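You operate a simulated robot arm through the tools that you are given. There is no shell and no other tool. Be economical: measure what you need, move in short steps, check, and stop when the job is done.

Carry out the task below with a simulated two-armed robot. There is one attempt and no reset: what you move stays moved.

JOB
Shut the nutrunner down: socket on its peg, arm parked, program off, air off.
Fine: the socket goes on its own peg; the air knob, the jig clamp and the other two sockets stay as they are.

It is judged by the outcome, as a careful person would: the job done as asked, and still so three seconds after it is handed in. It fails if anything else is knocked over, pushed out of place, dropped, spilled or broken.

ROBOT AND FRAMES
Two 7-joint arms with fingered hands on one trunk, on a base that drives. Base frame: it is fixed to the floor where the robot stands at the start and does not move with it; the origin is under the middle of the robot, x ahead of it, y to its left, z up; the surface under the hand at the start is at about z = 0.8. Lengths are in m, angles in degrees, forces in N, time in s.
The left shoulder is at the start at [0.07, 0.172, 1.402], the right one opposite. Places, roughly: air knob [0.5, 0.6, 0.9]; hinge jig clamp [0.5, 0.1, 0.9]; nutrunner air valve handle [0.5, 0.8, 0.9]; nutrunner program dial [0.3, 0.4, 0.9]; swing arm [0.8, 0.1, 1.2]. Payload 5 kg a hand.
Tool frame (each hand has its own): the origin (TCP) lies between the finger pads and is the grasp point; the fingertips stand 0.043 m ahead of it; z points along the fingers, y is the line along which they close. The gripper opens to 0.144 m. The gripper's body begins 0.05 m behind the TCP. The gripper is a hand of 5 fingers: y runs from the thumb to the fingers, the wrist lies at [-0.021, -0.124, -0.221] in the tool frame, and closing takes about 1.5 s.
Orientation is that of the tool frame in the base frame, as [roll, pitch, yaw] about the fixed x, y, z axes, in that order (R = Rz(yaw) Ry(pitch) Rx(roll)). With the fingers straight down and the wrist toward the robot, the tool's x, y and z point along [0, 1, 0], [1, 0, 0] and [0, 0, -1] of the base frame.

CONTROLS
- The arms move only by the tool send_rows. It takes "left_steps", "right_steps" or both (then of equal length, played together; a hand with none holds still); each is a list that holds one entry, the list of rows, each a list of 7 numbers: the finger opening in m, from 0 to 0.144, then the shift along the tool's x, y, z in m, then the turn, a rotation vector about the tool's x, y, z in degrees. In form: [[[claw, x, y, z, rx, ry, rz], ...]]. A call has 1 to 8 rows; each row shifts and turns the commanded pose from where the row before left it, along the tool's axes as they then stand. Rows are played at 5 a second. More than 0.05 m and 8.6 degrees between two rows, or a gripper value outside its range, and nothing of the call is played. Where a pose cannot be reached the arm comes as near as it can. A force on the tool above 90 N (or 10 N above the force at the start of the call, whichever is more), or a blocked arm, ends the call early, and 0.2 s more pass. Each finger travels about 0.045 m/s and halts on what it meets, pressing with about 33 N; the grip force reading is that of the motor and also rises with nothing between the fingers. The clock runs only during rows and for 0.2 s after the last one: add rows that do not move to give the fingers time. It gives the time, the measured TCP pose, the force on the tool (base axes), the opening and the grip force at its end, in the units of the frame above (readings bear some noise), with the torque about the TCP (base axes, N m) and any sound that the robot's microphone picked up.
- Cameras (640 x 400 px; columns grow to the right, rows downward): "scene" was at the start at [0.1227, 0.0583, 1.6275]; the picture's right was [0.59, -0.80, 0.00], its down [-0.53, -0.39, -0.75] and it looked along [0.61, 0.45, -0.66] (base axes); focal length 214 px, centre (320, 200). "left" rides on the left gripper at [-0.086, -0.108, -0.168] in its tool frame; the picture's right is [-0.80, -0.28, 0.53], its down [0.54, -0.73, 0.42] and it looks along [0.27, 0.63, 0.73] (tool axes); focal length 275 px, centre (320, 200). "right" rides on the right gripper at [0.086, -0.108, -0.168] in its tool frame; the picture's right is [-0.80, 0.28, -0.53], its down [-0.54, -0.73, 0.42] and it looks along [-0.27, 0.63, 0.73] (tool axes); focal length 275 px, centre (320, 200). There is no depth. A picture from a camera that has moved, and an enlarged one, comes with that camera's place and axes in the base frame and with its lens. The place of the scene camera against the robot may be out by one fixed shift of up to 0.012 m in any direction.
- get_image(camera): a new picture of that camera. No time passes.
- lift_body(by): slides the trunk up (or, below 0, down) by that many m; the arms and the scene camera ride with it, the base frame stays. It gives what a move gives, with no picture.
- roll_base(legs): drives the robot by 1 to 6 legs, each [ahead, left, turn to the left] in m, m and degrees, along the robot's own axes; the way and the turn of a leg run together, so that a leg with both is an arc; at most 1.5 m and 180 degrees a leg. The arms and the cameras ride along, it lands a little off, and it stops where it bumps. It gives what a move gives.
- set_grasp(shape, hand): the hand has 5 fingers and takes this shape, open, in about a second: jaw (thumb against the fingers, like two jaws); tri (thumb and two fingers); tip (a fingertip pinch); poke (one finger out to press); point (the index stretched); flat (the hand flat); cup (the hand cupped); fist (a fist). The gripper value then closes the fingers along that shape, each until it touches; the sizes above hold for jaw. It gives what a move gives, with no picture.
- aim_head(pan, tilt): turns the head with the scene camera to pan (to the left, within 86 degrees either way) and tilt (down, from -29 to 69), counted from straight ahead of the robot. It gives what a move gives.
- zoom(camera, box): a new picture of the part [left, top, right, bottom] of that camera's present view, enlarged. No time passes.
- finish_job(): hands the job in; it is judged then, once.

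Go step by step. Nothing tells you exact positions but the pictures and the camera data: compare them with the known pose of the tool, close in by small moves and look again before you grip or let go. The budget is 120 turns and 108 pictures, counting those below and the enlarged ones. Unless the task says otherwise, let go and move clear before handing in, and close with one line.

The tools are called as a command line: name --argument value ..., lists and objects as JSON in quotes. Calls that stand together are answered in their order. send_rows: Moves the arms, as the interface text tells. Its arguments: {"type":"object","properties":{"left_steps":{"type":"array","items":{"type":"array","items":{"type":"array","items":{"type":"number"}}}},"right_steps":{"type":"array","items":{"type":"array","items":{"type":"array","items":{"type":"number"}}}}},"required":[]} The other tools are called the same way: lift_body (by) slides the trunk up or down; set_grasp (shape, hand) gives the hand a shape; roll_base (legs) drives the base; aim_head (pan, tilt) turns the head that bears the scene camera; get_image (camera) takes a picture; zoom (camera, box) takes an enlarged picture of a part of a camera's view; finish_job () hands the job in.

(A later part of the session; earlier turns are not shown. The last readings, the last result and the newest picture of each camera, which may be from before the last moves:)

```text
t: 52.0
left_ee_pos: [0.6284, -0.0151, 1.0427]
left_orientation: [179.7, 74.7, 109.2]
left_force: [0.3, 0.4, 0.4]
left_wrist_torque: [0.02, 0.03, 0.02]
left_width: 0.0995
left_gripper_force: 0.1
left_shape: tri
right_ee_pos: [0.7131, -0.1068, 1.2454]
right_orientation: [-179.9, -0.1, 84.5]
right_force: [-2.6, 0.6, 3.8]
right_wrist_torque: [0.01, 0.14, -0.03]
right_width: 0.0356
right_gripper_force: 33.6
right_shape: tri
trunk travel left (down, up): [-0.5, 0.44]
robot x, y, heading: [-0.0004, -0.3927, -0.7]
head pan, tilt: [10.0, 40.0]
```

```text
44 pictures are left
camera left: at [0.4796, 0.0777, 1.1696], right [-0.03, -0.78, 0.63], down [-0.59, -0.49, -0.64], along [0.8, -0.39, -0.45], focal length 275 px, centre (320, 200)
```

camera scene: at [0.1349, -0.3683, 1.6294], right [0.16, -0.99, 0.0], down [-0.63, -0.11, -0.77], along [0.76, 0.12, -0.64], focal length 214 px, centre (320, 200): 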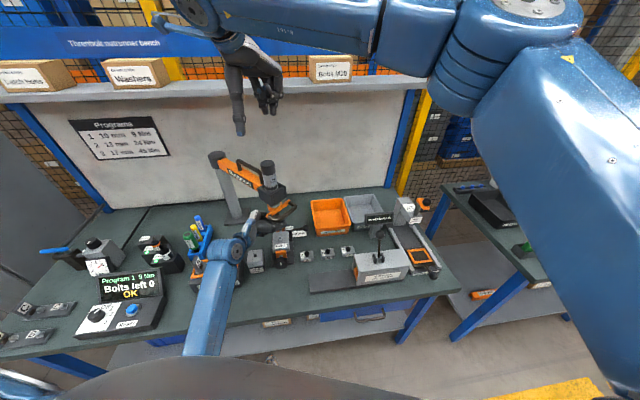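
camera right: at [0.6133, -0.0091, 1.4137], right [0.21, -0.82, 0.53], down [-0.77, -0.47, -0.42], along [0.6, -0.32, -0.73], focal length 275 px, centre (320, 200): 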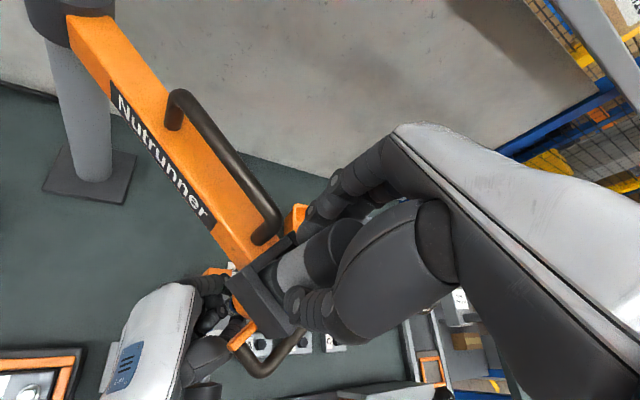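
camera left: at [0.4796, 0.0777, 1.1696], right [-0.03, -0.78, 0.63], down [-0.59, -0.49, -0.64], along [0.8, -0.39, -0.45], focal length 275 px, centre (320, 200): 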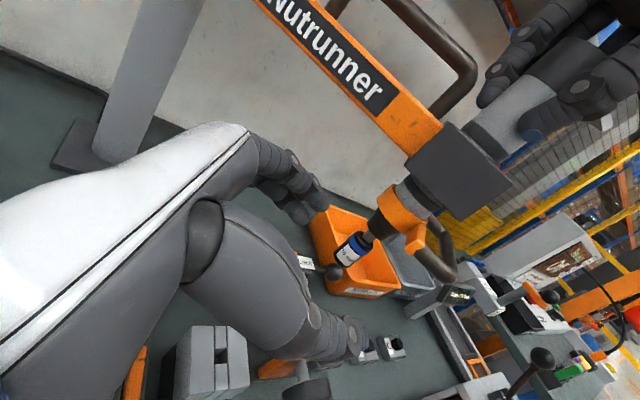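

Now nearly level. I'll shift sideways in line with the socket and advance to 2 cm short, then check.

send_rows --left_steps '[[[0.09, 0.003, 0.021, 0, 0, 0, 0], [0.09, 0.003, 0.0205, 0, 0, 0, 0], [0.09, 0, 0, 0.03, 0, 0, 0], [0.09, 0, 0, 0.03, 0, 0, 0], [0.09, 0, 0, 0.02, 0, 0, 0], [0.09, 0, 0, 0, 0, 0, 0]]]'

get_image --camera "left"

zoom --camera "scene" --box '[210, 170, 310, 250]'

```text
t: 53.4
left_ee_pos: [0.6915, -0.0722, 1.0166]
left_orientation: [179.6, 74.4, 109.1]
left_force: [0.7, 0.4, 0.1]
left_wrist_torque: [-0.01, -0.01, -0.03]
left_width: 0.0904
left_gripper_force: 0.0
left_shape: tri
right_ee_pos: [0.7131, -0.1052, 1.2469]
right_orientation: [-179.8, -0.1, 84.5]
right_force: [-1.0, 1.0, 4.2]
right_wrist_torque: [-0.01, 0.12, -0.01]
right_width: 0.0353
right_gripper_force: 32.9
right_shape: tri
trunk travel left (down, up): [-0.5, 0.44]
robot x, y, heading: [-0.0059, -0.3938, -0.6]
head pan, tilt: [10.0, 40.0]
```

```text
43 pictures are left
camera left: at [0.5436, 0.0205, 1.1433], right [-0.03, -0.78, 0.62], down [-0.6, -0.49, -0.64], along [0.8, -0.39, -0.45], focal length 275 px, centre (320, 200)
```

left: 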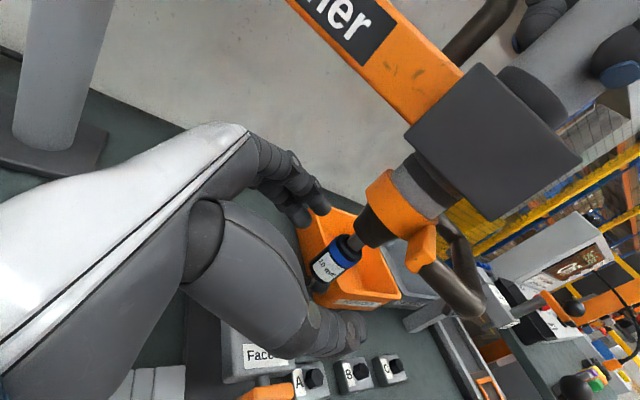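

```text
5.00 times, centred on (260, 210) of scene
camera zoom: at [0.1359, -0.3712, 1.6294], right [0.16, -0.99, 0.0], down [-0.63, -0.1, -0.77], along [0.76, 0.12, -0.64], focal length 1072 px, centre (620, 150)
```

zoom: 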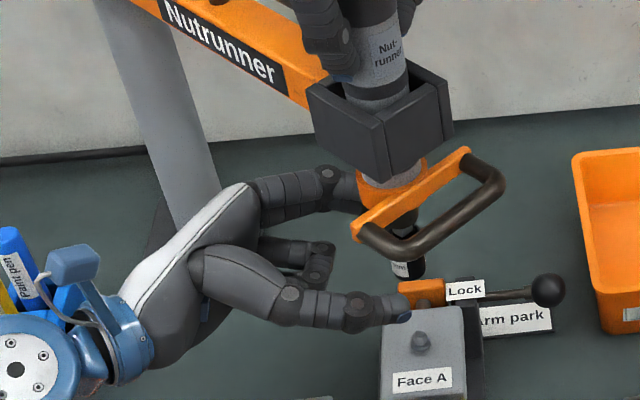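

Aligned; advancing the last 3 cm and closing.

send_rows --left_steps '[[[0.09, -0.001, 0.001, 0.016, 0, 0, 0], [0.09, -0.001, 0, 0.014, 0, 0, 0], [0.05, 0, 0, 0, 0, 0, 0], [0.0, 0, 0, 0, 0, 0, 0], [0, 0, 0, 0, 0, 0, 0], [0, 0, 0, 0, 0, 0, 0], [0, 0, 0, 0, 0, 0, 0], [0, 0, 0, 0, 0, 0, 0]]]'

send_rows --left_steps '[[[0, 0, 0, 0, 0, 0, 0], [0, 0, 0, 0, 0, 0, 0], [0, 0, 0, 0, 0, 0, 0]]]'

zoom --camera "left" --box '[220, 160, 400, 320]'

```text
t: 55.1
left_ee_pos: [0.7029, -0.1017, 1.01]
left_orientation: [179.7, 74.5, 109.2]
left_force: [-1.0, -11.1, -0.6]
left_wrist_torque: [-0.03, -0.09, 0.14]
left_width: 0.014
left_gripper_force: 33.5
left_shape: tri
right_ee_pos: [0.7124, -0.1059, 1.2469]
right_orientation: [-179.9, -0.2, 84.6]
right_force: [-2.0, 7.1, 4.8]
right_wrist_torque: [0.19, 0.2, -0.01]
right_width: 0.0354
right_gripper_force: 32.1
right_shape: tri
trunk travel left (down, up): [-0.5, 0.44]
robot x, y, heading: [-0.0021, -0.3908, -0.6]
head pan, tilt: [10.0, 40.0]
```

```text
t: 56.0
left_ee_pos: [0.7024, -0.1004, 1.01]
left_orientation: [179.4, 74.5, 109.0]
left_force: [-0.7, -19.5, -0.2]
left_wrist_torque: [-0.09, -0.07, 0.01]
left_width: 0.0142
left_gripper_force: 32.8
left_shape: tri
right_ee_pos: [0.7129, -0.1066, 1.246]
right_orientation: [-179.9, -0.1, 84.5]
right_force: [-4.3, 12.4, 3.9]
right_wrist_torque: [0.41, 0.24, 0.1]
right_width: 0.0354
right_gripper_force: 33.2
right_shape: tri
trunk travel left (down, up): [-0.5, 0.44]
robot x, y, heading: [-0.0018, -0.3909, -0.9]
head pan, tilt: [10.0, 40.0]
```

```text
2.50 times, centred on (310, 240) of left
camera zoom: at [0.5539, -0.0069, 1.1374], right [-0.03, -0.78, 0.62], down [-0.6, -0.49, -0.64], along [0.8, -0.39, -0.45], focal length 688 px, centre (345, 100)
```

zoom: 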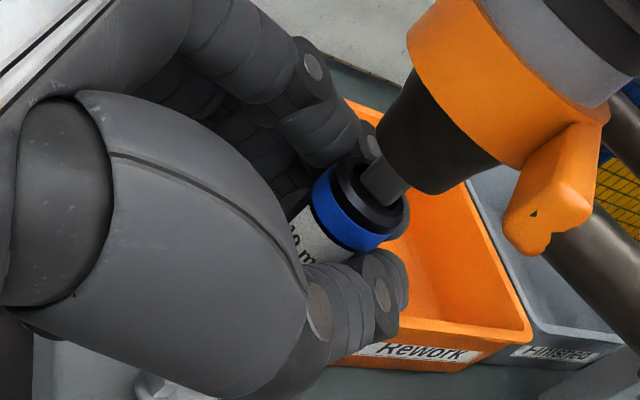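

Fingers now wrap well around the socket. Pulling straight down.

send_rows --left_steps '[[[0, 0.0058, 0, 0.0016, 0, 0, 0], [0, 0.0058, 0, 0.0016, 0, 0, 0], [0, 0.0058, 0, 0.0016, 0, 0, 0], [0, 0.0058, 0, 0.0016, 0, 0, 0]]]' --right_steps '[[[0, 0, 0, 0, 0, 0, 0], [0, 0, 0, 0, 0, 0, 0], [0, 0, 0, 0, 0, 0, 0], [0, 0, 0, 0, 0, 0, 0]]]'

zoom --camera "left" --box '[220, 140, 400, 300]'

```text
t: 57.0
left_ee_pos: [0.7024, -0.1018, 0.9878]
left_orientation: [179.4, 74.7, 108.8]
left_force: [-8.4, -21.0, 29.5]
left_wrist_torque: [-0.24, -0.09, -0.12]
left_width: 0.0142
left_gripper_force: 32.9
left_shape: tri
right_ee_pos: [0.7131, -0.1078, 1.2455]
right_orientation: [-179.8, -0.2, 84.5]
right_force: [1.6, 13.7, -26.7]
right_wrist_torque: [0.37, -0.23, 0.16]
right_width: 0.0341
right_gripper_force: 33.0
right_shape: tri
trunk travel left (down, up): [-0.5, 0.44]
robot x, y, heading: [-0.0027, -0.3947, -0.5]
head pan, tilt: [10.0, 40.0]
```

```text
2.50 times, centred on (310, 220) of left
camera zoom: at [0.5537, -0.0087, 1.114], right [-0.03, -0.78, 0.62], down [-0.59, -0.49, -0.64], along [0.8, -0.39, -0.45], focal length 688 px, centre (345, 150)
```

zoom: 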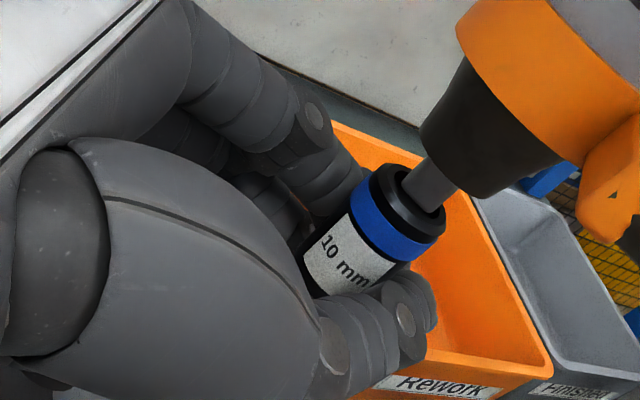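

Drive is showing longer, with 30 N pull and the grip unchanged — it's coming off. Continue.

send_rows --left_steps '[[[0, 0.0058, 0, 0.0016, 0, 0, 0], [0, 0.0058, 0, 0.0016, 0, 0, 0], [0, 0.0058, 0, 0.0016, 0, 0, 0]]]' --right_steps '[[[0, 0, 0, 0, 0, 0, 0], [0, 0, 0, 0, 0, 0, 0], [0, 0, 0, 0, 0, 0, 0]]]'

zoom --camera "left" --box '[220, 140, 400, 300]'

```text
t: 57.8
left_ee_pos: [0.7032, -0.0977, 0.9647]
left_orientation: [-180.0, 74.3, 109.6]
left_force: [-0.1, -0.8, 0.2]
left_wrist_torque: [0.0, 0.0, -0.03]
left_width: 0.0115
left_gripper_force: 33.2
left_shape: tri
right_ee_pos: [0.7148, -0.107, 1.2466]
right_orientation: [179.9, -0.1, 84.5]
right_force: [-2.2, -1.2, 3.1]
right_wrist_torque: [-0.04, 0.15, -0.02]
right_width: 0.035
right_gripper_force: 32.8
right_shape: tri
trunk travel left (down, up): [-0.5, 0.44]
robot x, y, heading: [-0.0042, -0.3918, -0.6]
head pan, tilt: [10.0, 40.0]
```

```text
2.50 times, centred on (310, 220) of left
camera zoom: at [0.5548, -0.0051, 1.0924], right [-0.02, -0.78, 0.62], down [-0.6, -0.49, -0.64], along [0.8, -0.39, -0.46], focal length 688 px, centre (345, 150)
```

zoom: 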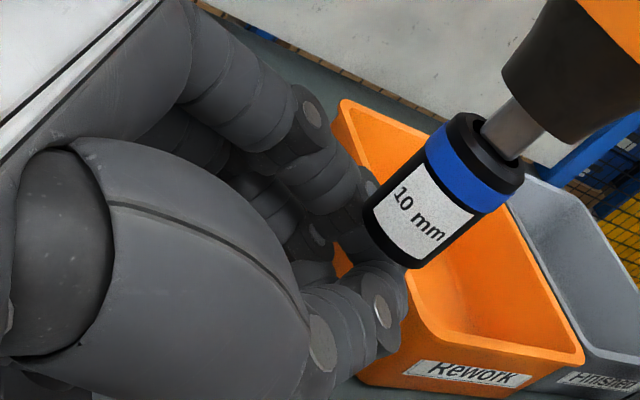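

It slipped again at ~30 N, so brute pulling isn't the way. But the three pegs all lie at 0.35 m from the post, exactly on the tool's arc: the tool is meant to be swung over the peg and lowered so the peg takes the socket. I'll withdraw the left hand first.

send_rows --left_steps '[[[0.1, 0, 0, 0, 0, 0, 0], [0.1, 0, 0, 0, 0, 0, 0], [0.1, 0, 0, -0.045, 0, 0, 0], [0.1, 0, 0, -0.045, 0, 0, 0], [0.1, 0, 0, -0.045, 0, 0, 0], [0.1, 0.004, -0.047, -0.016, 0, 0, 0], [0.1, 0.004, -0.047, -0.016, 0, 0, 0], [0.1, 0.004, -0.047, -0.016, 0, 0, 0]]]'

send_rows --left_steps '[[[0.1, -0.046, 0, -0.0125, 0, 0, 0], [0.1, -0.046, 0, -0.0125, 0, 0, 0], [0.1, -0.046, 0, -0.0125, 0, 0, 0], [0.1, -0.046, 0, -0.0125, 0, 0, 0], [0.1, -0.046, 0, -0.0125, 0, 0, 0], [0.1, -0.046, 0, -0.0125, 0, 0, 0], [0.1, -0.046, 0, -0.0125, 0, 0, 0], [0.1, -0.046, 0, -0.0125, 0, 0, 0]]]' --right_steps '[[[0.1, 0, 0, 0, 0, 0, 0], [0.144, 0, 0, 0, 0, 0, 0], [0.144, 0, 0, 0, 0, 0, 0], [0.144, 0, 0, 0, 0, 0, 0], [0.144, 0, 0, -0.03, 0, 0, 0], [0.144, 0, 0, -0.045, 0, 0, 0], [0.144, 0, 0, -0.045, 0, 0, 0], [0.144, 0, 0, -0.045, 0, 0, 0]]]'

get_image --camera "scene"

```text
t: 59.5
left_ee_pos: [0.5081, 0.0209, 1.0021]
left_orientation: [179.0, 74.5, 108.4]
left_force: [0.2, -0.4, 0.3]
left_wrist_torque: [0.05, 0.01, 0.03]
left_width: 0.1001
left_gripper_force: 0.0
left_shape: tri
right_ee_pos: [0.7117, -0.1062, 1.2475]
right_orientation: [179.9, -0.2, 84.5]
right_force: [-0.4, 3.7, 5.1]
right_wrist_torque: [0.13, 0.09, 0.02]
right_width: 0.035
right_gripper_force: 33.2
right_shape: tri
trunk travel left (down, up): [-0.5, 0.44]
robot x, y, heading: [-0.0039, -0.3998, -0.8]
head pan, tilt: [10.0, 40.0]
```

```text
t: 61.4
left_ee_pos: [0.5126, 0.0177, 1.3847]
left_orientation: [179.9, 74.5, 109.4]
left_force: [1.0, -0.1, -0.3]
left_wrist_torque: [-0.01, -0.03, 0.03]
left_width: 0.0998
left_gripper_force: 0.0
left_shape: tri
right_ee_pos: [0.7072, -0.1079, 1.4129]
right_orientation: [-179.9, -0.1, 84.5]
right_force: [0.1, 0.0, 0.2]
right_wrist_torque: [0.0, -0.08, -0.02]
right_width: 0.1437
right_gripper_force: 0.0
right_shape: tri
trunk travel left (down, up): [-0.5, 0.44]
robot x, y, heading: [-0.002, -0.3903, -0.6]
head pan, tilt: [10.0, 40.0]
```

```text
38 pictures are left
camera scene: at [0.1355, -0.3717, 1.6292], right [0.16, -0.99, 0.0], down [-0.63, -0.1, -0.77], along [0.76, 0.12, -0.64], focal length 214 px, centre (320, 200)
```

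scene: 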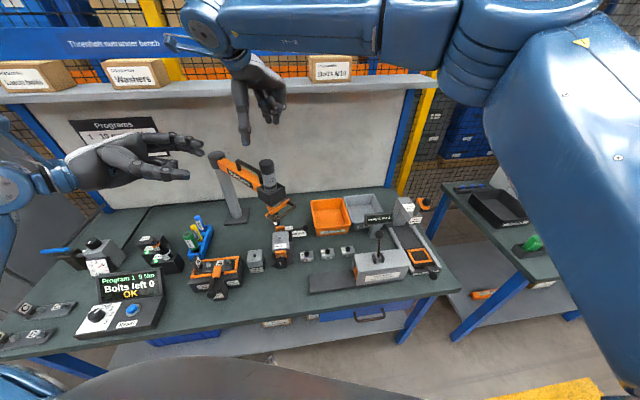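

Both hands are clear and high. Driving back left 0.39 m.

roll_base --legs '[[0, 0.39, 0.6]]'

aim_head --pan 25 --tilt 42

get_image --camera "scene"

```text
t: 63.7
left_ee_pos: [0.5192, 0.3895, 1.3855]
left_orientation: [179.5, 74.4, 108.8]
left_force: [-0.3, -1.3, -0.6]
left_wrist_torque: [0.02, 0.01, 0.02]
left_width: 0.1002
left_gripper_force: 0.1
left_shape: tri
right_ee_pos: [0.7144, 0.2615, 1.4128]
right_orientation: [-179.9, -0.2, 84.3]
right_force: [0.0, -0.9, 0.1]
right_wrist_torque: [0.02, 0.01, -0.03]
right_width: 0.1436
right_gripper_force: 0.0
right_shape: tri
trunk travel left (down, up): [-0.5, 0.44]
robot x, y, heading: [0.0061, -0.0191, -0.8]
head pan, tilt: [10.0, 40.0]
```

```text
t: 64.5
left_ee_pos: [0.5192, 0.3912, 1.3837]
left_orientation: [179.6, 74.5, 108.9]
left_force: [-0.4, 0.2, -0.7]
left_wrist_torque: [-0.02, 0.01, 0.0]
left_width: 0.0998
left_gripper_force: 0.1
left_shape: tri
right_ee_pos: [0.7132, 0.2644, 1.4104]
right_orientation: [-180.0, -0.1, 84.3]
right_force: [-0.4, -0.6, -0.1]
right_wrist_torque: [-0.02, 0.01, -0.02]
right_width: 0.1438
right_gripper_force: 0.1
right_shape: tri
trunk travel left (down, up): [-0.5, 0.44]
robot x, y, heading: [0.0035, -0.018, -1.0]
head pan, tilt: [25.0, 42.0]
```

```text
37 pictures are left
camera scene: at [0.134, 0.0244, 1.6263], right [0.41, -0.91, 0.0], down [-0.61, -0.27, -0.74], along [0.68, 0.3, -0.67], focal length 214 px, centre (320, 200)
```

scene: 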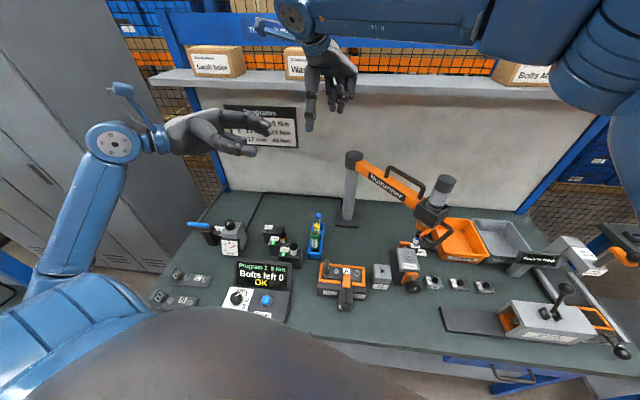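

Now the right hand returns over the cap, then descends and grips it as before.

send_rows --right_steps '[[[0.144, -0.0464, 0.0037, 0, 0, 0, 0], [0.144, -0.0464, 0.0037, 0, 0, 0, 0], [0.144, -0.0464, 0.0037, 0, 0, 0, 0], [0.144, -0.0464, 0.0037, 0, 0, 0, 0], [0.144, -0.0464, 0.0037, 0, 0, 0, 0], [0.144, -0.0464, 0.0037, 0, 0, 0, 0], [0.144, -0.0464, 0.0037, 0, 0, 0, 0], [0.144, -0.0464, 0.0037, 0, 0, 0, 0]]]'

get_image --camera "right"

```text
t: 66.3
left_ee_pos: [0.5181, 0.387, 1.3851]
left_orientation: [179.2, 74.3, 108.6]
left_force: [0.4, -1.1, 1.2]
left_wrist_torque: [0.04, 0.01, 0.07]
left_width: 0.0996
left_gripper_force: 0.0
left_shape: tri
right_ee_pos: [0.7042, -0.115, 1.4108]
right_orientation: [-179.8, -0.2, 84.5]
right_force: [-0.7, -1.0, -0.3]
right_wrist_torque: [0.05, -0.02, 0.01]
right_width: 0.1437
right_gripper_force: 0.0
right_shape: tri
trunk travel left (down, up): [-0.5, 0.44]
robot x, y, heading: [0.0021, -0.0202, -0.7]
head pan, tilt: [25.0, 42.0]
```

```text
36 pictures are left
camera right: at [0.6046, -0.0179, 1.5787], right [0.21, -0.82, 0.53], down [-0.78, -0.47, -0.42], along [0.6, -0.32, -0.73], focal length 275 px, centre (320, 200)
```

right: 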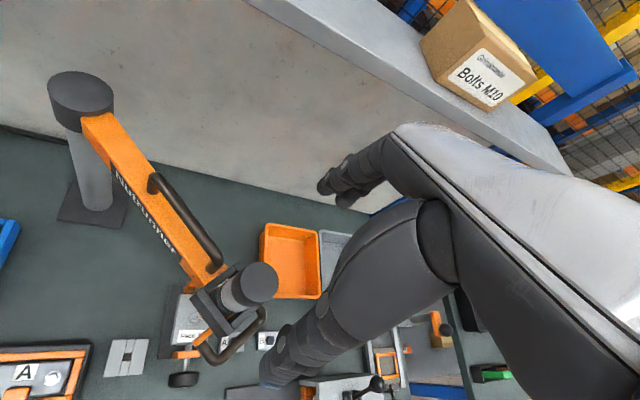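

Cap is at about (0.709, -0.105). Descend and grip.

send_rows --right_steps '[[[0.144, 0.0105, 0.004, 0.03, 0, 0, 0], [0.144, 0, 0, 0.045, 0, 0, 0], [0.144, 0, 0, 0.045, 0, 0, 0], [0.144, 0, 0, 0.046, 0, 0, 0], [0.1, 0, 0, 0, 0, 0, 0], [0.05, 0, 0, 0, 0, 0, 0], [0.0, 0, 0, 0, 0, 0, 0], [0, 0, 0, 0, 0, 0, 0]]]'

send_rows --right_steps '[[[0, 0, 0, 0, 0, 0, 0], [0, 0, 0, 0, 0, 0, 0], [0, 0, 0, 0, 0, 0, 0], [0, 0, 0, 0, 0, 0, 0], [0, 0, 0, 0, 0, 0, 0]]]'

```text
t: 68.1
left_ee_pos: [0.5188, 0.3896, 1.3843]
left_orientation: [179.9, 74.5, 109.2]
left_force: [-0.1, -0.5, 0.1]
left_wrist_torque: [0.01, -0.01, 0.01]
left_width: 0.0999
left_gripper_force: 0.0
left_shape: tri
right_ee_pos: [0.7073, -0.102, 1.2483]
right_orientation: [-179.8, -0.1, 84.3]
right_force: [0.1, -0.7, -0.5]
right_wrist_torque: [0.01, -0.06, 0.01]
right_width: 0.0586
right_gripper_force: 0.1
right_shape: tri
trunk travel left (down, up): [-0.5, 0.44]
robot x, y, heading: [0.004, -0.0149, -0.9]
head pan, tilt: [25.0, 42.0]
```

```text
t: 69.3
left_ee_pos: [0.5198, 0.3913, 1.3832]
left_orientation: [179.7, 74.4, 109.0]
left_force: [-0.3, -0.1, 1.2]
left_wrist_torque: [0.01, 0.01, 0.01]
left_width: 0.0998
left_gripper_force: 0.1
left_shape: tri
right_ee_pos: [0.7074, -0.1019, 1.2476]
right_orientation: [-179.8, -0.1, 84.2]
right_force: [-0.3, 0.4, -1.8]
right_wrist_torque: [0.0, -0.03, -0.03]
right_width: 0.0347
right_gripper_force: 33.4
right_shape: tri
trunk travel left (down, up): [-0.5, 0.44]
robot x, y, heading: [0.0048, -0.0176, -0.8]
head pan, tilt: [25.0, 42.0]
```

Gripped. Swinging the tool clockwise along its arc in small steps while the left hand moves back out of the way.

send_rows --right_steps '[[[0, 0.0171, -0.0331, 0, 0, 0, 0], [0, 0.0204, -0.031, 0, 0, 0, 0], [0, 0.0235, -0.0287, 0, 0, 0, 0], [0, 0.0264, -0.0262, 0, 0, 0, 0], [0, 0, 0, 0, 0, 0, 0], [0, 0, 0, 0, 0, 0, 0]]]' --left_steps '[[[0.1, 0.011, -0.016, -0.039, 0, 0, 0], [0.1, 0.011, -0.016, -0.039, 0, 0, 0], [0.1, 0.011, -0.016, -0.039, 0, 0, 0], [0.1, 0.011, -0.016, -0.039, 0, 0, 0], [0.1, 0.011, -0.016, -0.039, 0, 0, 0], [0.1, 0.011, -0.016, -0.039, 0, 0, 0]]]'

get_image --camera "scene"

```text
t: 70.7
left_ee_pos: [0.3468, 0.5867, 1.3836]
left_orientation: [179.7, 74.5, 109.0]
left_force: [-0.2, 0.6, -0.8]
left_wrist_torque: [0.02, -0.02, -0.01]
left_width: 0.0999
left_gripper_force: 0.1
left_shape: tri
right_ee_pos: [0.598, -0.0019, 1.2479]
right_orientation: [-180.0, -0.1, 84.3]
right_force: [-3.0, -4.5, 3.6]
right_wrist_torque: [-0.14, 0.2, -0.39]
right_width: 0.0339
right_gripper_force: 32.9
right_shape: tri
trunk travel left (down, up): [-0.5, 0.44]
robot x, y, heading: [0.0033, -0.0178, -0.7]
head pan, tilt: [25.0, 42.0]
```

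```text
35 pictures are left
camera scene: at [0.1328, 0.023, 1.6265], right [0.41, -0.91, 0.0], down [-0.61, -0.27, -0.74], along [0.68, 0.3, -0.67], focal length 214 px, centre (320, 200)
```

scene: 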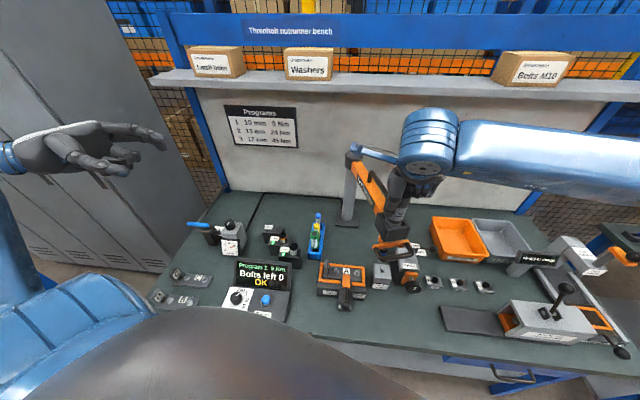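

The swing works with low force. Continuing along the arc.

send_rows --right_steps '[[[0, 0.029, -0.0231, 0, 0, 0, 0], [0, 0.0313, -0.0201, 0, 0, 0, 0], [0, 0.0332, -0.0166, 0, 0, 0, 0], [0, 0.0348, -0.0131, 0, 0, 0, 0], [0, 0.0359, -0.0094, 0, 0, 0, 0], [0, 0.0367, -0.0056, 0, 0, 0, 0], [0, 0.0, 0, 0, 0, 0, 0]]]'

get_image --camera "scene"

```text
t: 72.3
left_ee_pos: [0.3468, 0.585, 1.3831]
left_orientation: [179.6, 74.4, 109.0]
left_force: [0.0, -0.3, 0.7]
left_wrist_torque: [0.02, 0.03, -0.02]
left_width: 0.0997
left_gripper_force: 0.0
left_shape: tri
right_ee_pos: [0.5326, 0.207, 1.2474]
right_orientation: [-180.0, -0.2, 84.1]
right_force: [3.5, -0.9, 8.3]
right_wrist_torque: [0.18, -0.76, -0.28]
right_width: 0.0304
right_gripper_force: 33.0
right_shape: tri
trunk travel left (down, up): [-0.5, 0.44]
robot x, y, heading: [0.0021, -0.023, -0.7]
head pan, tilt: [25.0, 42.0]
```

```text
34 pictures are left
camera scene: at [0.1339, 0.0219, 1.6265], right [0.41, -0.91, 0.0], down [-0.61, -0.27, -0.74], along [0.68, 0.3, -0.67], focal length 214 px, centre (320, 200)
```

scene: 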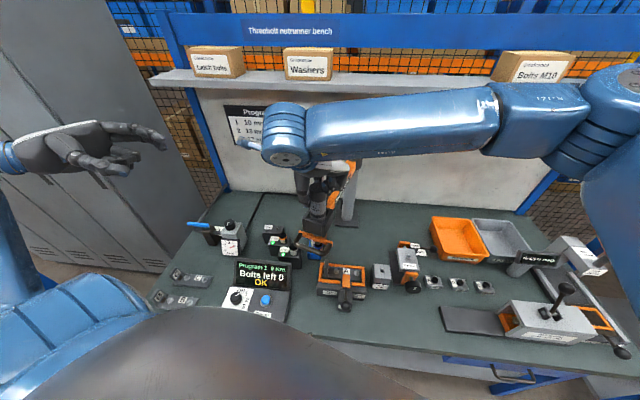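

Continuing toward the 10 mm peg, with the right arm still comfortable.

send_rows --right_steps '[[[0, 0.0371, -0.0017, 0, 0, 0, 0], [0, 0.0371, 0.0022, 0, 0, 0, 0], [0, 0.0367, 0.0061, 0, 0, 0, 0], [0, 0.0358, 0.0099, 0, 0, 0, 0], [0, 0.0346, 0.0135, 0, 0, 0, 0], [0, 0, 0, 0, 0, 0, 0]]]'

zoom --camera "scene" --box '[190, 130, 370, 290]'

get_image --camera "left"

```text
t: 73.7
left_ee_pos: [0.3482, 0.5824, 1.3853]
left_orientation: [179.5, 74.3, 108.7]
left_force: [-0.9, -0.1, 0.1]
left_wrist_torque: [0.03, -0.01, 0.06]
left_width: 0.1
left_gripper_force: 0.0
left_shape: tri
right_ee_pos: [0.5756, 0.3722, 1.2461]
right_orientation: [180.0, -0.2, 84.3]
right_force: [10.0, -8.0, 15.2]
right_wrist_torque: [-1.87, -2.11, -0.98]
right_width: 0.0284
right_gripper_force: 33.1
right_shape: tri
right hand out of reach, approached as far as the arm can: row 5
trunk travel left (down, up): [-0.5, 0.44]
robot x, y, heading: [0.0015, -0.0242, -0.5]
head pan, tilt: [25.0, 42.0]
```

```text
2.50 times, centred on (280, 210) of scene
camera zoom: at [0.1334, 0.0194, 1.6265], right [0.41, -0.91, 0.0], down [-0.61, -0.27, -0.74], along [0.68, 0.31, -0.67], focal length 536 px, centre (420, 175)
```

zoom: 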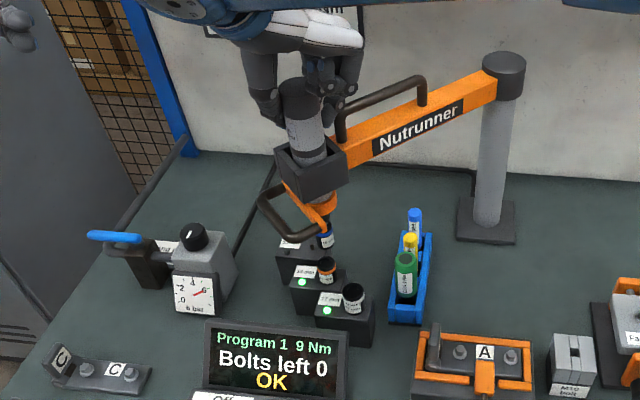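

```text
32 pictures are left
camera left: at [0.2001, 0.6763, 1.5123], right [-0.03, -0.78, 0.62], down [-0.6, -0.48, -0.64], along [0.8, -0.39, -0.45], focal length 275 px, centre (320, 200)
```

left: 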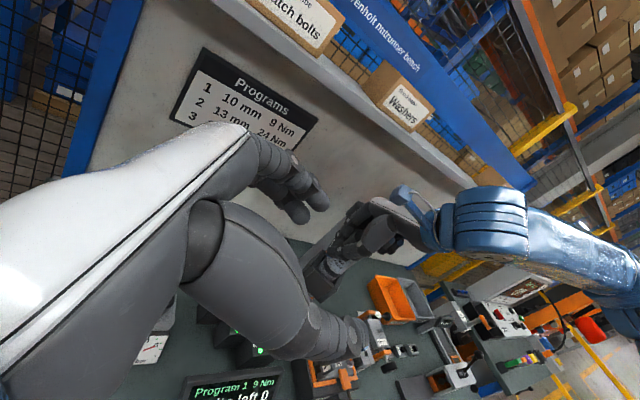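

The right arm is at its limit with the tool near the 13 mm peg. I'll release and withdraw the right hand, and meanwhile turn the left hand fingers-down to take over the cap.

send_rows --right_steps '[[[0.08, 0, 0, 0, 0, 0, 0], [0.144, 0, 0, 0, 0, 0, 0], [0.144, 0, 0, 0, 0, 0, 0], [0.144, 0, 0, 0, 0, 0, 0], [0.144, 0, 0, -0.04, 0, 0, 0], [0.144, 0, 0, -0.045, 0, 0, 0], [0.144, 0, 0, -0.045, 0, 0, 0], [0.144, 0, 0, -0.045, 0, 0, 0]]]' --left_steps '[[[0.144, 0, 0, 0, 0, 8.4, 0], [0.144, 0, 0, 0, 0, 8.4, 0], [0.144, 0, 0, 0, 0, 8.4, 0], [0.144, 0, 0, 0, 0, 8.4, 0], [0.144, 0, 0, 0, 0, 8.4, 0], [0.144, 0, 0, 0, 0, 8.4, 0], [0.144, 0, 0, 0, 0, 8.4, 0], [0.144, 0, 0, 0, 0, 8.4, 0]]]'

send_rows --right_steps '[[[0.144, -0.047, 0, 0, 0, 0, 0], [0.144, -0.047, 0, 0, 0, 0, 0], [0.144, -0.047, 0, 0, 0, 0, 0], [0.144, -0.047, 0, 0, 0, 0, 0], [0.144, -0.047, 0, 0, 0, 0, 0], [0.144, -0.047, 0, 0, 0, 0, 0], [0.144, -0.047, 0, 0, 0, 0, 0], [0.144, -0.047, 0, 0, 0, 0, 0]]]' --left_steps '[[[0.144, 0, 0, 0, 0, 7.5, 0], [0.144, 0, 0, -0.02, 0, 0, 0], [0.144, 0, 0, -0.02, 0, 0, 0], [0.144, 0, 0, 0, 0, 0, 0], [0.144, 0, 0, 0, 0, 0, 0], [0.144, 0, 0, 0, 0, 0, 0], [0.144, 0, 0, 0, 0, 0, 0], [0.144, 0, 0, 0, 0, 0, 0]]]'

get_image --camera "left"

zoom --camera "scene" --box '[190, 130, 370, 290]'

```text
t: 75.5
left_ee_pos: [0.3486, 0.5877, 1.3843]
left_orientation: [179.8, 7.2, 109.2]
left_force: [-0.2, -0.7, 0.1]
left_wrist_torque: [0.04, 0.01, 0.0]
left_width: 0.1435
left_gripper_force: 0.1
left_shape: tri
right_ee_pos: [0.579, 0.3736, 1.4238]
right_orientation: [-179.7, -0.3, 84.1]
right_force: [-0.6, -0.6, -0.8]
right_wrist_torque: [0.05, -0.01, -0.01]
right_width: 0.1437
right_gripper_force: 0.1
right_shape: tri
trunk travel left (down, up): [-0.5, 0.44]
robot x, y, heading: [0.0063, -0.0219, -0.9]
head pan, tilt: [25.0, 42.0]
```

```text
t: 77.3
left_ee_pos: [0.349, 0.5839, 1.424]
left_orientation: [179.7, -0.3, 109.2]
left_force: [0.0, -1.2, 0.7]
left_wrist_torque: [0.08, -0.01, 0.03]
left_width: 0.1438
left_gripper_force: 0.0
left_shape: tri
right_ee_pos: [0.5385, -0.0027, 1.4223]
right_orientation: [-180.0, -0.3, 84.3]
right_force: [-0.6, -0.2, 0.3]
right_wrist_torque: [0.08, 0.01, 0.04]
right_width: 0.1438
right_gripper_force: 0.0
right_shape: tri
trunk travel left (down, up): [-0.5, 0.44]
robot x, y, heading: [0.0042, -0.0192, -0.8]
head pan, tilt: [25.0, 42.0]
```

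```text
31 pictures are left
camera left: at [0.2751, 0.4642, 1.5917], right [-0.01, -0.84, -0.54], down [-0.86, 0.28, -0.42], along [0.5, 0.46, -0.73], focal length 275 px, centre (320, 200)
```

left: 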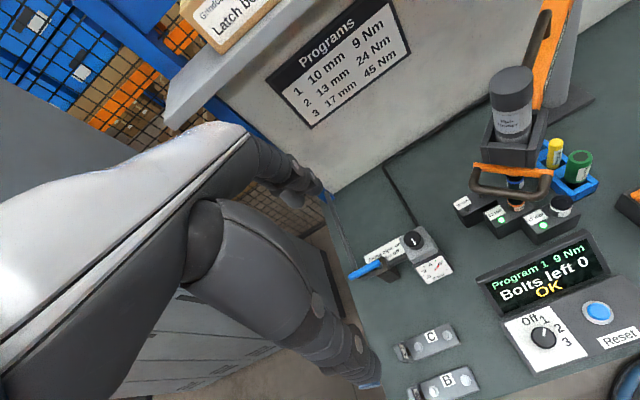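

```text
2.50 times, centred on (280, 210) of scene
camera zoom: at [0.1337, 0.0189, 1.6265], right [0.41, -0.91, 0.0], down [-0.61, -0.27, -0.74], along [0.68, 0.31, -0.67], focal length 536 px, centre (420, 175)
```

zoom: 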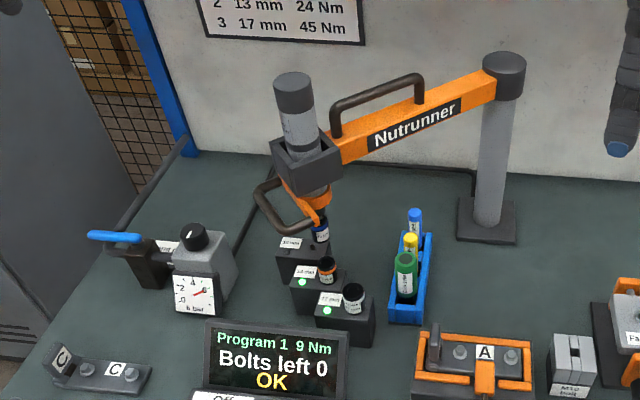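

Tool rests above the 13 mm peg (angle ≈151.6°); the 10 mm peg is ~13° further. The left hand moves over the cap.

send_rows --left_steps '[[[0.144, 0, 0, 0, 0, 0, -8.5], [0.144, 0, 0, 0, 0, 0, -8.5], [0.144, 0, 0, 0, 0, 0, -8.5], [0.144, -0.0437, 0.0019, 0, 0, 0, 0], [0.144, -0.0437, 0.0019, 0, 0, 0, 0], [0.144, -0.0437, 0.0019, 0, 0, 0, 0], [0.144, -0.0437, 0.0019, 0, 0, 0, 0], [0.144, -0.0437, 0.0019, 0, 0, 0, 0]]]'

send_rows --left_steps '[[[0.144, -0.0437, 0.0019, 0, 0, 0, 0], [0.144, -0.0437, 0.0019, 0, 0, 0, 0], [0.144, 0, 0, 0, 0, 0, 0]]]'

get_image --camera "left"

```text
t: 79.1
left_ee_pos: [0.4696, 0.4765, 1.405]
left_orientation: [180.0, 0.1, 134.4]
left_force: [0.3, 0.0, 4.2]
left_wrist_torque: [0.0, 0.06, 0.03]
left_width: 0.1443
left_gripper_force: 0.0
left_shape: tri
left hand out of reach, approached as far as the arm can: row 5, 6, 7, 8
right_ee_pos: [0.5455, -0.0005, 1.4198]
right_orientation: [-179.6, 0.0, 84.3]
right_force: [1.5, -0.2, -1.0]
right_wrist_torque: [0.01, 0.13, 0.01]
right_width: 0.1441
right_gripper_force: 0.1
right_shape: tri
trunk travel left (down, up): [-0.5, 0.44]
robot x, y, heading: [0.0017, -0.0217, -0.6]
head pan, tilt: [25.0, 42.0]
```

```text
t: 79.9
left_ee_pos: [0.5314, 0.4159, 1.4061]
left_orientation: [179.7, 0.0, 134.8]
left_force: [-0.7, -0.1, -0.1]
left_wrist_torque: [-0.05, -0.06, 0.0]
left_width: 0.1443
left_gripper_force: 0.0
left_shape: tri
right_ee_pos: [0.536, 0.0018, 1.423]
right_orientation: [180.0, -0.1, 84.3]
right_force: [-0.5, 0.3, 1.0]
right_wrist_torque: [-0.07, -0.06, -0.02]
right_width: 0.1435
right_gripper_force: 0.0
right_shape: tri
trunk travel left (down, up): [-0.5, 0.44]
robot x, y, heading: [0.0026, -0.0165, -0.6]
head pan, tilt: [25.0, 42.0]
```

```text
29 pictures are left
camera left: at [0.5146, 0.2767, 1.5728], right [0.36, -0.76, -0.54], down [-0.9, -0.13, -0.43], along [0.26, 0.63, -0.73], focal length 275 px, centre (320, 200)
```

left: 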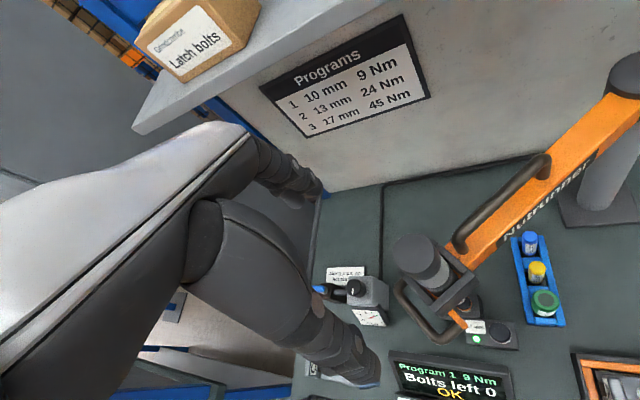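

Cap confirmed at (0.575, 0.375). Move over it, descend, grip.

send_rows --left_steps '[[[0.144, -0.03, 0.001, 0, 0, 0, 0], [0.144, -0.03, 0.001, 0, 0, 0, 0], [0.144, 0, 0, 0.035, 0, 0, 0]]]'

get_image --camera "left"

```text
t: 80.7
left_ee_pos: [0.5755, 0.3772, 1.37]
left_orientation: [179.9, 0.1, 134.8]
left_force: [-0.5, 1.5, -0.6]
left_wrist_torque: [-0.08, -0.01, 0.02]
left_width: 0.144
left_gripper_force: 0.0
left_shape: tri
right_ee_pos: [0.5388, 0.0028, 1.4221]
right_orientation: [180.0, 0.1, 84.3]
right_force: [0.0, 0.4, -0.1]
right_wrist_torque: [-0.06, -0.03, -0.03]
right_width: 0.1439
right_gripper_force: 0.0
right_shape: tri
trunk travel left (down, up): [-0.5, 0.44]
robot x, y, heading: [0.0039, -0.018, -0.7]
head pan, tilt: [25.0, 42.0]
```

```text
28 pictures are left
camera left: at [0.5592, 0.2373, 1.538], right [0.36, -0.76, -0.53], down [-0.9, -0.13, -0.42], along [0.26, 0.63, -0.73], focal length 275 px, centre (320, 200)
```

left: 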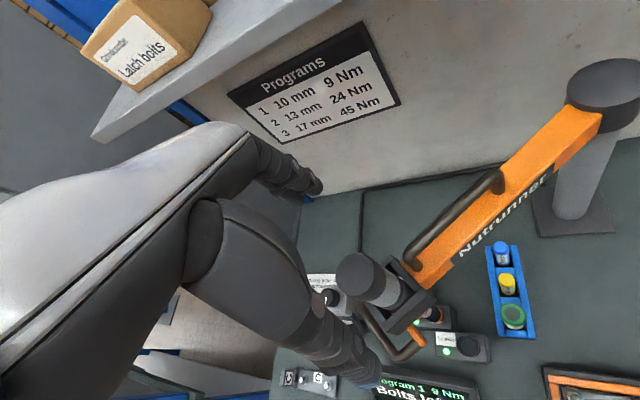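

send_rows --left_steps '[[[0.144, -0.003, -0.003, 0.042, 0, 0, 0], [0.144, 0, 0, 0.042, 0, 0, 0], [0.144, 0, 0, 0.041, 0, 0, 0], [0.1, 0, 0, 0, 0, 0, 0], [0.05, 0, 0, 0, 0, 0, 0], [0.0, 0, 0, 0, 0, 0, 0], [0, 0, 0, 0, 0, 0, 0], [0, 0, 0, 0, 0, 0, 0]]]'

send_rows --left_steps '[[[0, 0, 0, 0, 0, 0, 0], [0, 0, 0, 0, 0, 0, 0], [0, 0, 0, 0, 0, 0, 0], [0, 0, 0, 0, 0, 0, 0]]]'

```text
t: 82.5
left_ee_pos: [0.5769, 0.3697, 1.2489]
left_orientation: [179.8, -0.3, 134.8]
left_force: [-0.9, 2.2, 0.5]
left_wrist_torque: [0.04, -0.08, 0.05]
left_width: 0.0462
left_gripper_force: 0.0
left_shape: tri
right_ee_pos: [0.54, 0.0001, 1.4219]
right_orientation: [-179.8, -0.1, 84.3]
right_force: [0.1, 0.5, 0.4]
right_wrist_torque: [-0.05, 0.02, -0.02]
right_width: 0.144
right_gripper_force: 0.0
right_shape: tri
trunk travel left (down, up): [-0.5, 0.44]
robot x, y, heading: [0.0009, -0.0192, -0.9]
head pan, tilt: [25.0, 42.0]
```

```text
t: 83.5
left_ee_pos: [0.5773, 0.3694, 1.2492]
left_orientation: [179.7, -0.2, 134.8]
left_force: [-0.9, 0.3, -1.8]
left_wrist_torque: [-0.07, -0.09, -0.03]
left_width: 0.032
left_gripper_force: 33.0
left_shape: tri
right_ee_pos: [0.5393, 0.0003, 1.4228]
right_orientation: [-179.9, -0.2, 84.3]
right_force: [-0.7, 0.7, -0.3]
right_wrist_torque: [-0.01, 0.02, -0.02]
right_width: 0.1439
right_gripper_force: 0.1
right_shape: tri
trunk travel left (down, up): [-0.5, 0.44]
robot x, y, heading: [0.0018, -0.0179, -0.9]
head pan, tilt: [25.0, 42.0]
```

Gripped. Swing the last ~13° to the 10 mm peg.

send_rows --left_steps '[[[0, 0.01, 0.0396, 0, 0, 0, 6], [0, 0.0085, 0.0389, 0, 0, 0, 6], [0, 0, 0, 0, 0, 0, 0], [0, 0, 0, 0, 0, 0, 0]]]'

zoom --camera "scene" --box '[230, 170, 330, 270]'

get_image --camera "left"

```text
t: 84.5
left_ee_pos: [0.6225, 0.4337, 1.2491]
left_orientation: [-180.0, -0.1, 122.7]
left_force: [-4.1, -0.2, -6.9]
left_wrist_torque: [-0.29, -0.06, -0.07]
left_width: 0.0319
left_gripper_force: 33.1
left_shape: tri
right_ee_pos: [0.5392, 0.0016, 1.4215]
right_orientation: [-179.9, -0.1, 84.3]
right_force: [-0.3, -0.5, -0.2]
right_wrist_torque: [-0.04, -0.01, 0.03]
right_width: 0.1439
right_gripper_force: 0.0
right_shape: tri
trunk travel left (down, up): [-0.5, 0.44]
robot x, y, heading: [0.0022, -0.0192, -0.9]
head pan, tilt: [25.0, 42.0]
```

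```text
4.00 times, centred on (280, 220) of scene
camera zoom: at [0.1339, 0.0244, 1.6262], right [0.41, -0.91, 0.0], down [-0.61, -0.27, -0.74], along [0.68, 0.3, -0.67], focal length 858 px, centre (480, 120)
```

zoom: 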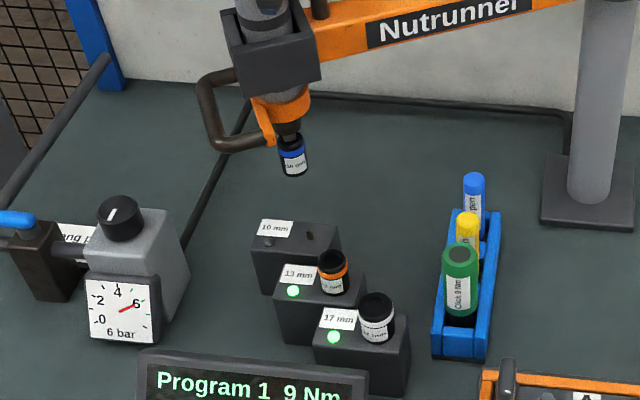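

```text
26 pictures are left
camera left: at [0.5785, 0.3017, 1.4165], right [0.19, -0.82, -0.54], down [-0.9, 0.07, -0.42], along [0.38, 0.57, -0.73], focal length 275 px, centre (320, 200)
```

left: 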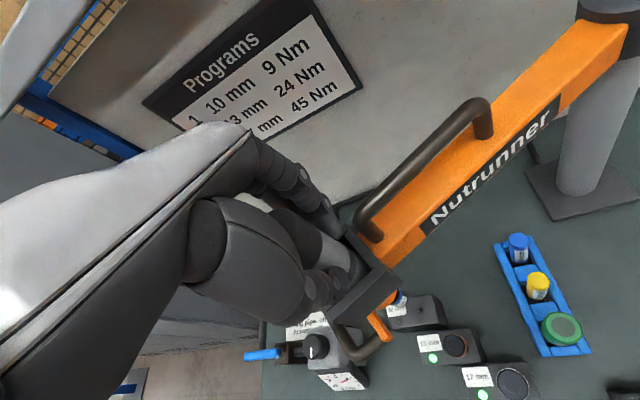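

zoom --camera "left" --box '[350, 260, 480, 370]'

```text
3.64 times, centred on (415, 315) of left
camera zoom: at [0.5785, 0.3017, 1.4165], right [0.19, -0.82, -0.54], down [-0.9, 0.07, -0.42], along [0.38, 0.57, -0.73], focal length 1001 px, centre (-26, -218)
```

zoom: 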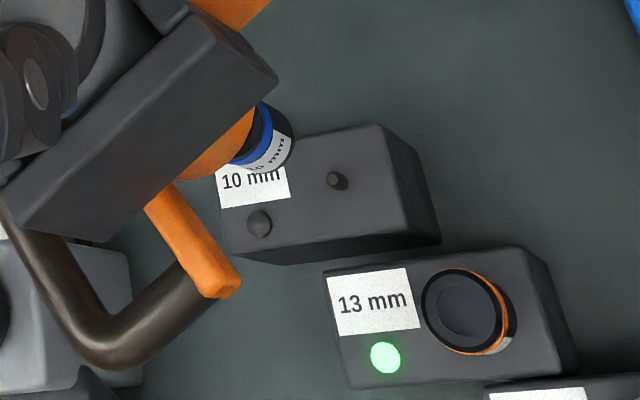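

The peg lies within a few millimetres of the socket's axis (about 4 mm further along the arc). I'll nudge that much and lower the tool 4 cm while gripping, then look.

send_rows --left_steps '[[[0, 0.001, 0.0039, 0, 0, 0, 0], [0, 0, 0, 0.015, 0, 0, 0], [0, 0, 0, 0.015, 0, 0, 0], [0, 0, 0, 0.01, 0, 0, 0], [0, 0, 0, 0, 0, 0, 0]]]'

zoom --camera "left" --box '[350, 260, 480, 370]'

zoom --camera "scene" --box '[230, 170, 330, 270]'

```text
t: 85.7
left_ee_pos: [0.6219, 0.4343, 1.2189]
left_orientation: [178.8, 0.0, 122.7]
left_force: [-0.2, -1.9, 75.0]
left_wrist_torque: [-1.1, 0.66, -0.23]
left_width: 0.0345
left_gripper_force: 33.2
left_shape: tri
right_ee_pos: [0.5325, -0.0036, 1.4266]
right_orientation: [179.9, -0.4, 84.4]
right_force: [0.1, -0.2, -0.1]
right_wrist_torque: [-0.01, -0.02, 0.0]
right_width: 0.1438
right_gripper_force: 0.1
right_shape: tri
trunk travel left (down, up): [-0.5, 0.44]
robot x, y, heading: [0.001, -0.0148, -0.7]
head pan, tilt: [25.0, 42.0]
```

```text
3.64 times, centred on (415, 315) of left
camera zoom: at [0.5745, 0.3008, 1.3849], right [0.2, -0.82, -0.54], down [-0.9, 0.07, -0.44], along [0.4, 0.57, -0.72], focal length 1001 px, centre (-26, -218)
```

zoom: 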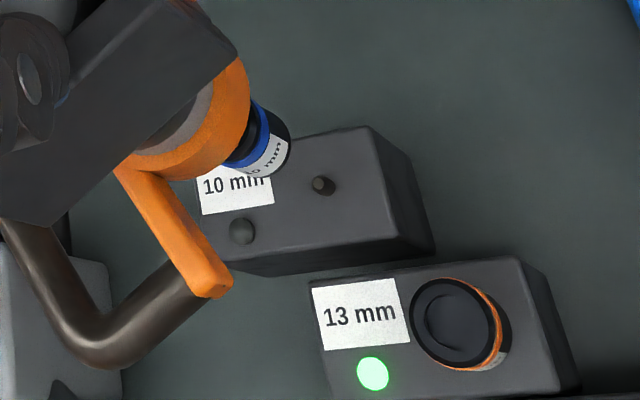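

```text
4.00 times, centred on (280, 220) of scene
camera zoom: at [0.126, 0.0178, 1.6282], right [0.41, -0.91, 0.0], down [-0.61, -0.27, -0.75], along [0.68, 0.31, -0.66], focal length 858 px, centre (480, 120)
```

zoom: 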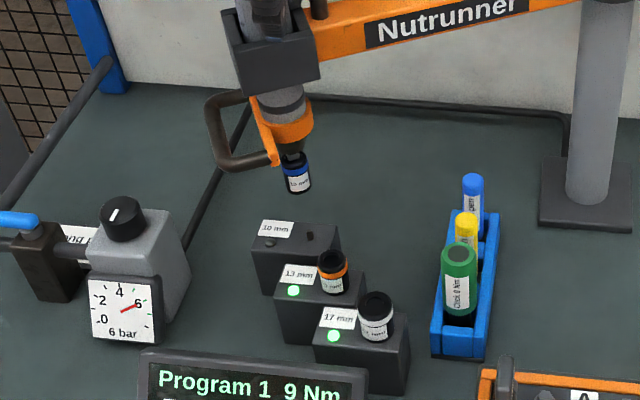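

The fingers met the carriage box (75 N); I back off upward at once, open, rise and close the fingers so I can push on the cap top instead.

send_rows --left_steps '[[[0, 0, 0, -0.02, 0, 0, 0], [0.06, 0, 0, 0, 0, 0, 0], [0.12, 0, 0, 0, 0, 0, 0], [0.144, 0, 0, 0, 0, 0, 0], [0.144, 0, 0, -0.045, 0, 0, 0], [0.144, 0, 0, -0.045, 0, 0, 0], [0.144, 0, 0, -0.02, 0, 0, 0], [0.05, 0, 0, 0, 0, 0, 0]]]'

send_rows --left_steps '[[[0.0, 0, 0, 0, 0, 0, 0], [0, 0, 0, 0, 0, 0, 0], [0, 0, 0, 0, 0, 0, 0], [0, 0, 0, 0, 0, 0, 0], [0, 0, 0, 0, 0, 0, 0], [0, 0, 0, 0, 0, 0, 0]]]'

get_image --camera "left"

zoom --camera "scene" --box '[220, 100, 380, 250]'

```text
t: 87.5
left_ee_pos: [0.6221, 0.4396, 1.3378]
left_orientation: [179.8, -0.3, 122.9]
left_force: [0.3, 0.0, 0.6]
left_wrist_torque: [-0.01, 0.0, 0.0]
left_width: 0.0917
left_gripper_force: 0.1
left_shape: tri
right_ee_pos: [0.5404, 0.0008, 1.4232]
right_orientation: [-179.9, -0.1, 84.3]
right_force: [0.9, 0.3, -0.1]
right_wrist_torque: [0.02, 0.03, -0.01]
right_width: 0.1438
right_gripper_force: 0.1
right_shape: tri
trunk travel left (down, up): [-0.5, 0.44]
robot x, y, heading: [0.0063, -0.0189, -0.8]
head pan, tilt: [25.0, 42.0]
```

```text
t: 88.9
left_ee_pos: [0.6212, 0.4405, 1.3377]
left_orientation: [179.9, -0.1, 122.8]
left_force: [-0.8, 0.2, 0.2]
left_wrist_torque: [-0.01, -0.01, 0.01]
left_width: 0.0
left_gripper_force: 22.3
left_shape: tri
right_ee_pos: [0.5388, 0.0003, 1.4227]
right_orientation: [-179.9, -0.1, 84.2]
right_force: [0.0, -1.5, -0.2]
right_wrist_torque: [-0.01, 0.01, 0.04]
right_width: 0.1436
right_gripper_force: 0.1
right_shape: tri
trunk travel left (down, up): [-0.5, 0.44]
robot x, y, heading: [0.003, -0.0231, -1.0]
head pan, tilt: [25.0, 42.0]
```

```text
22 pictures are left
camera left: at [0.5767, 0.3068, 1.5053], right [0.19, -0.82, -0.54], down [-0.9, 0.07, -0.42], along [0.38, 0.57, -0.73], focal length 275 px, centre (320, 200)
```

left: 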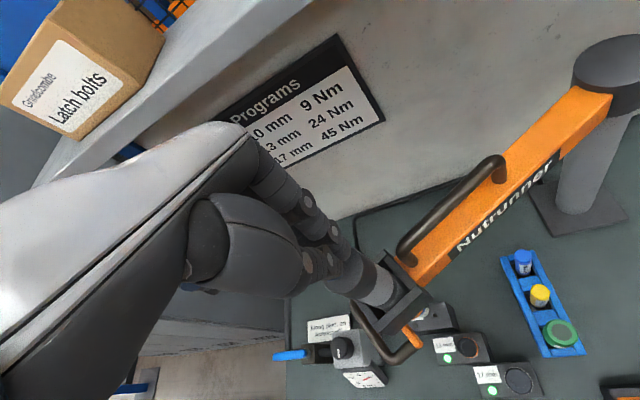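

```text
2.67 times, centred on (300, 175) of scene
camera zoom: at [0.1337, 0.0233, 1.6264], right [0.41, -0.91, 0.0], down [-0.61, -0.27, -0.74], along [0.68, 0.3, -0.67], focal length 572 px, centre (373, 267)
```

zoom: 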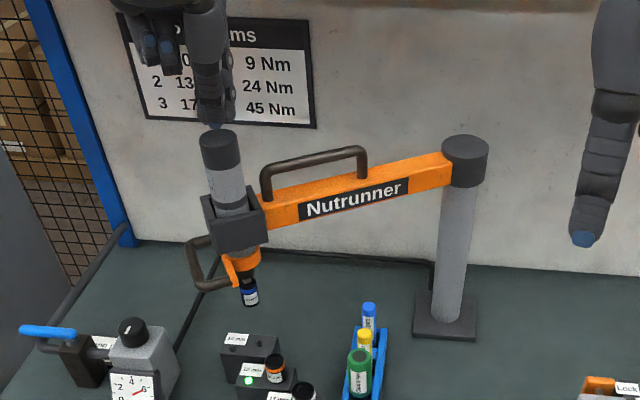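

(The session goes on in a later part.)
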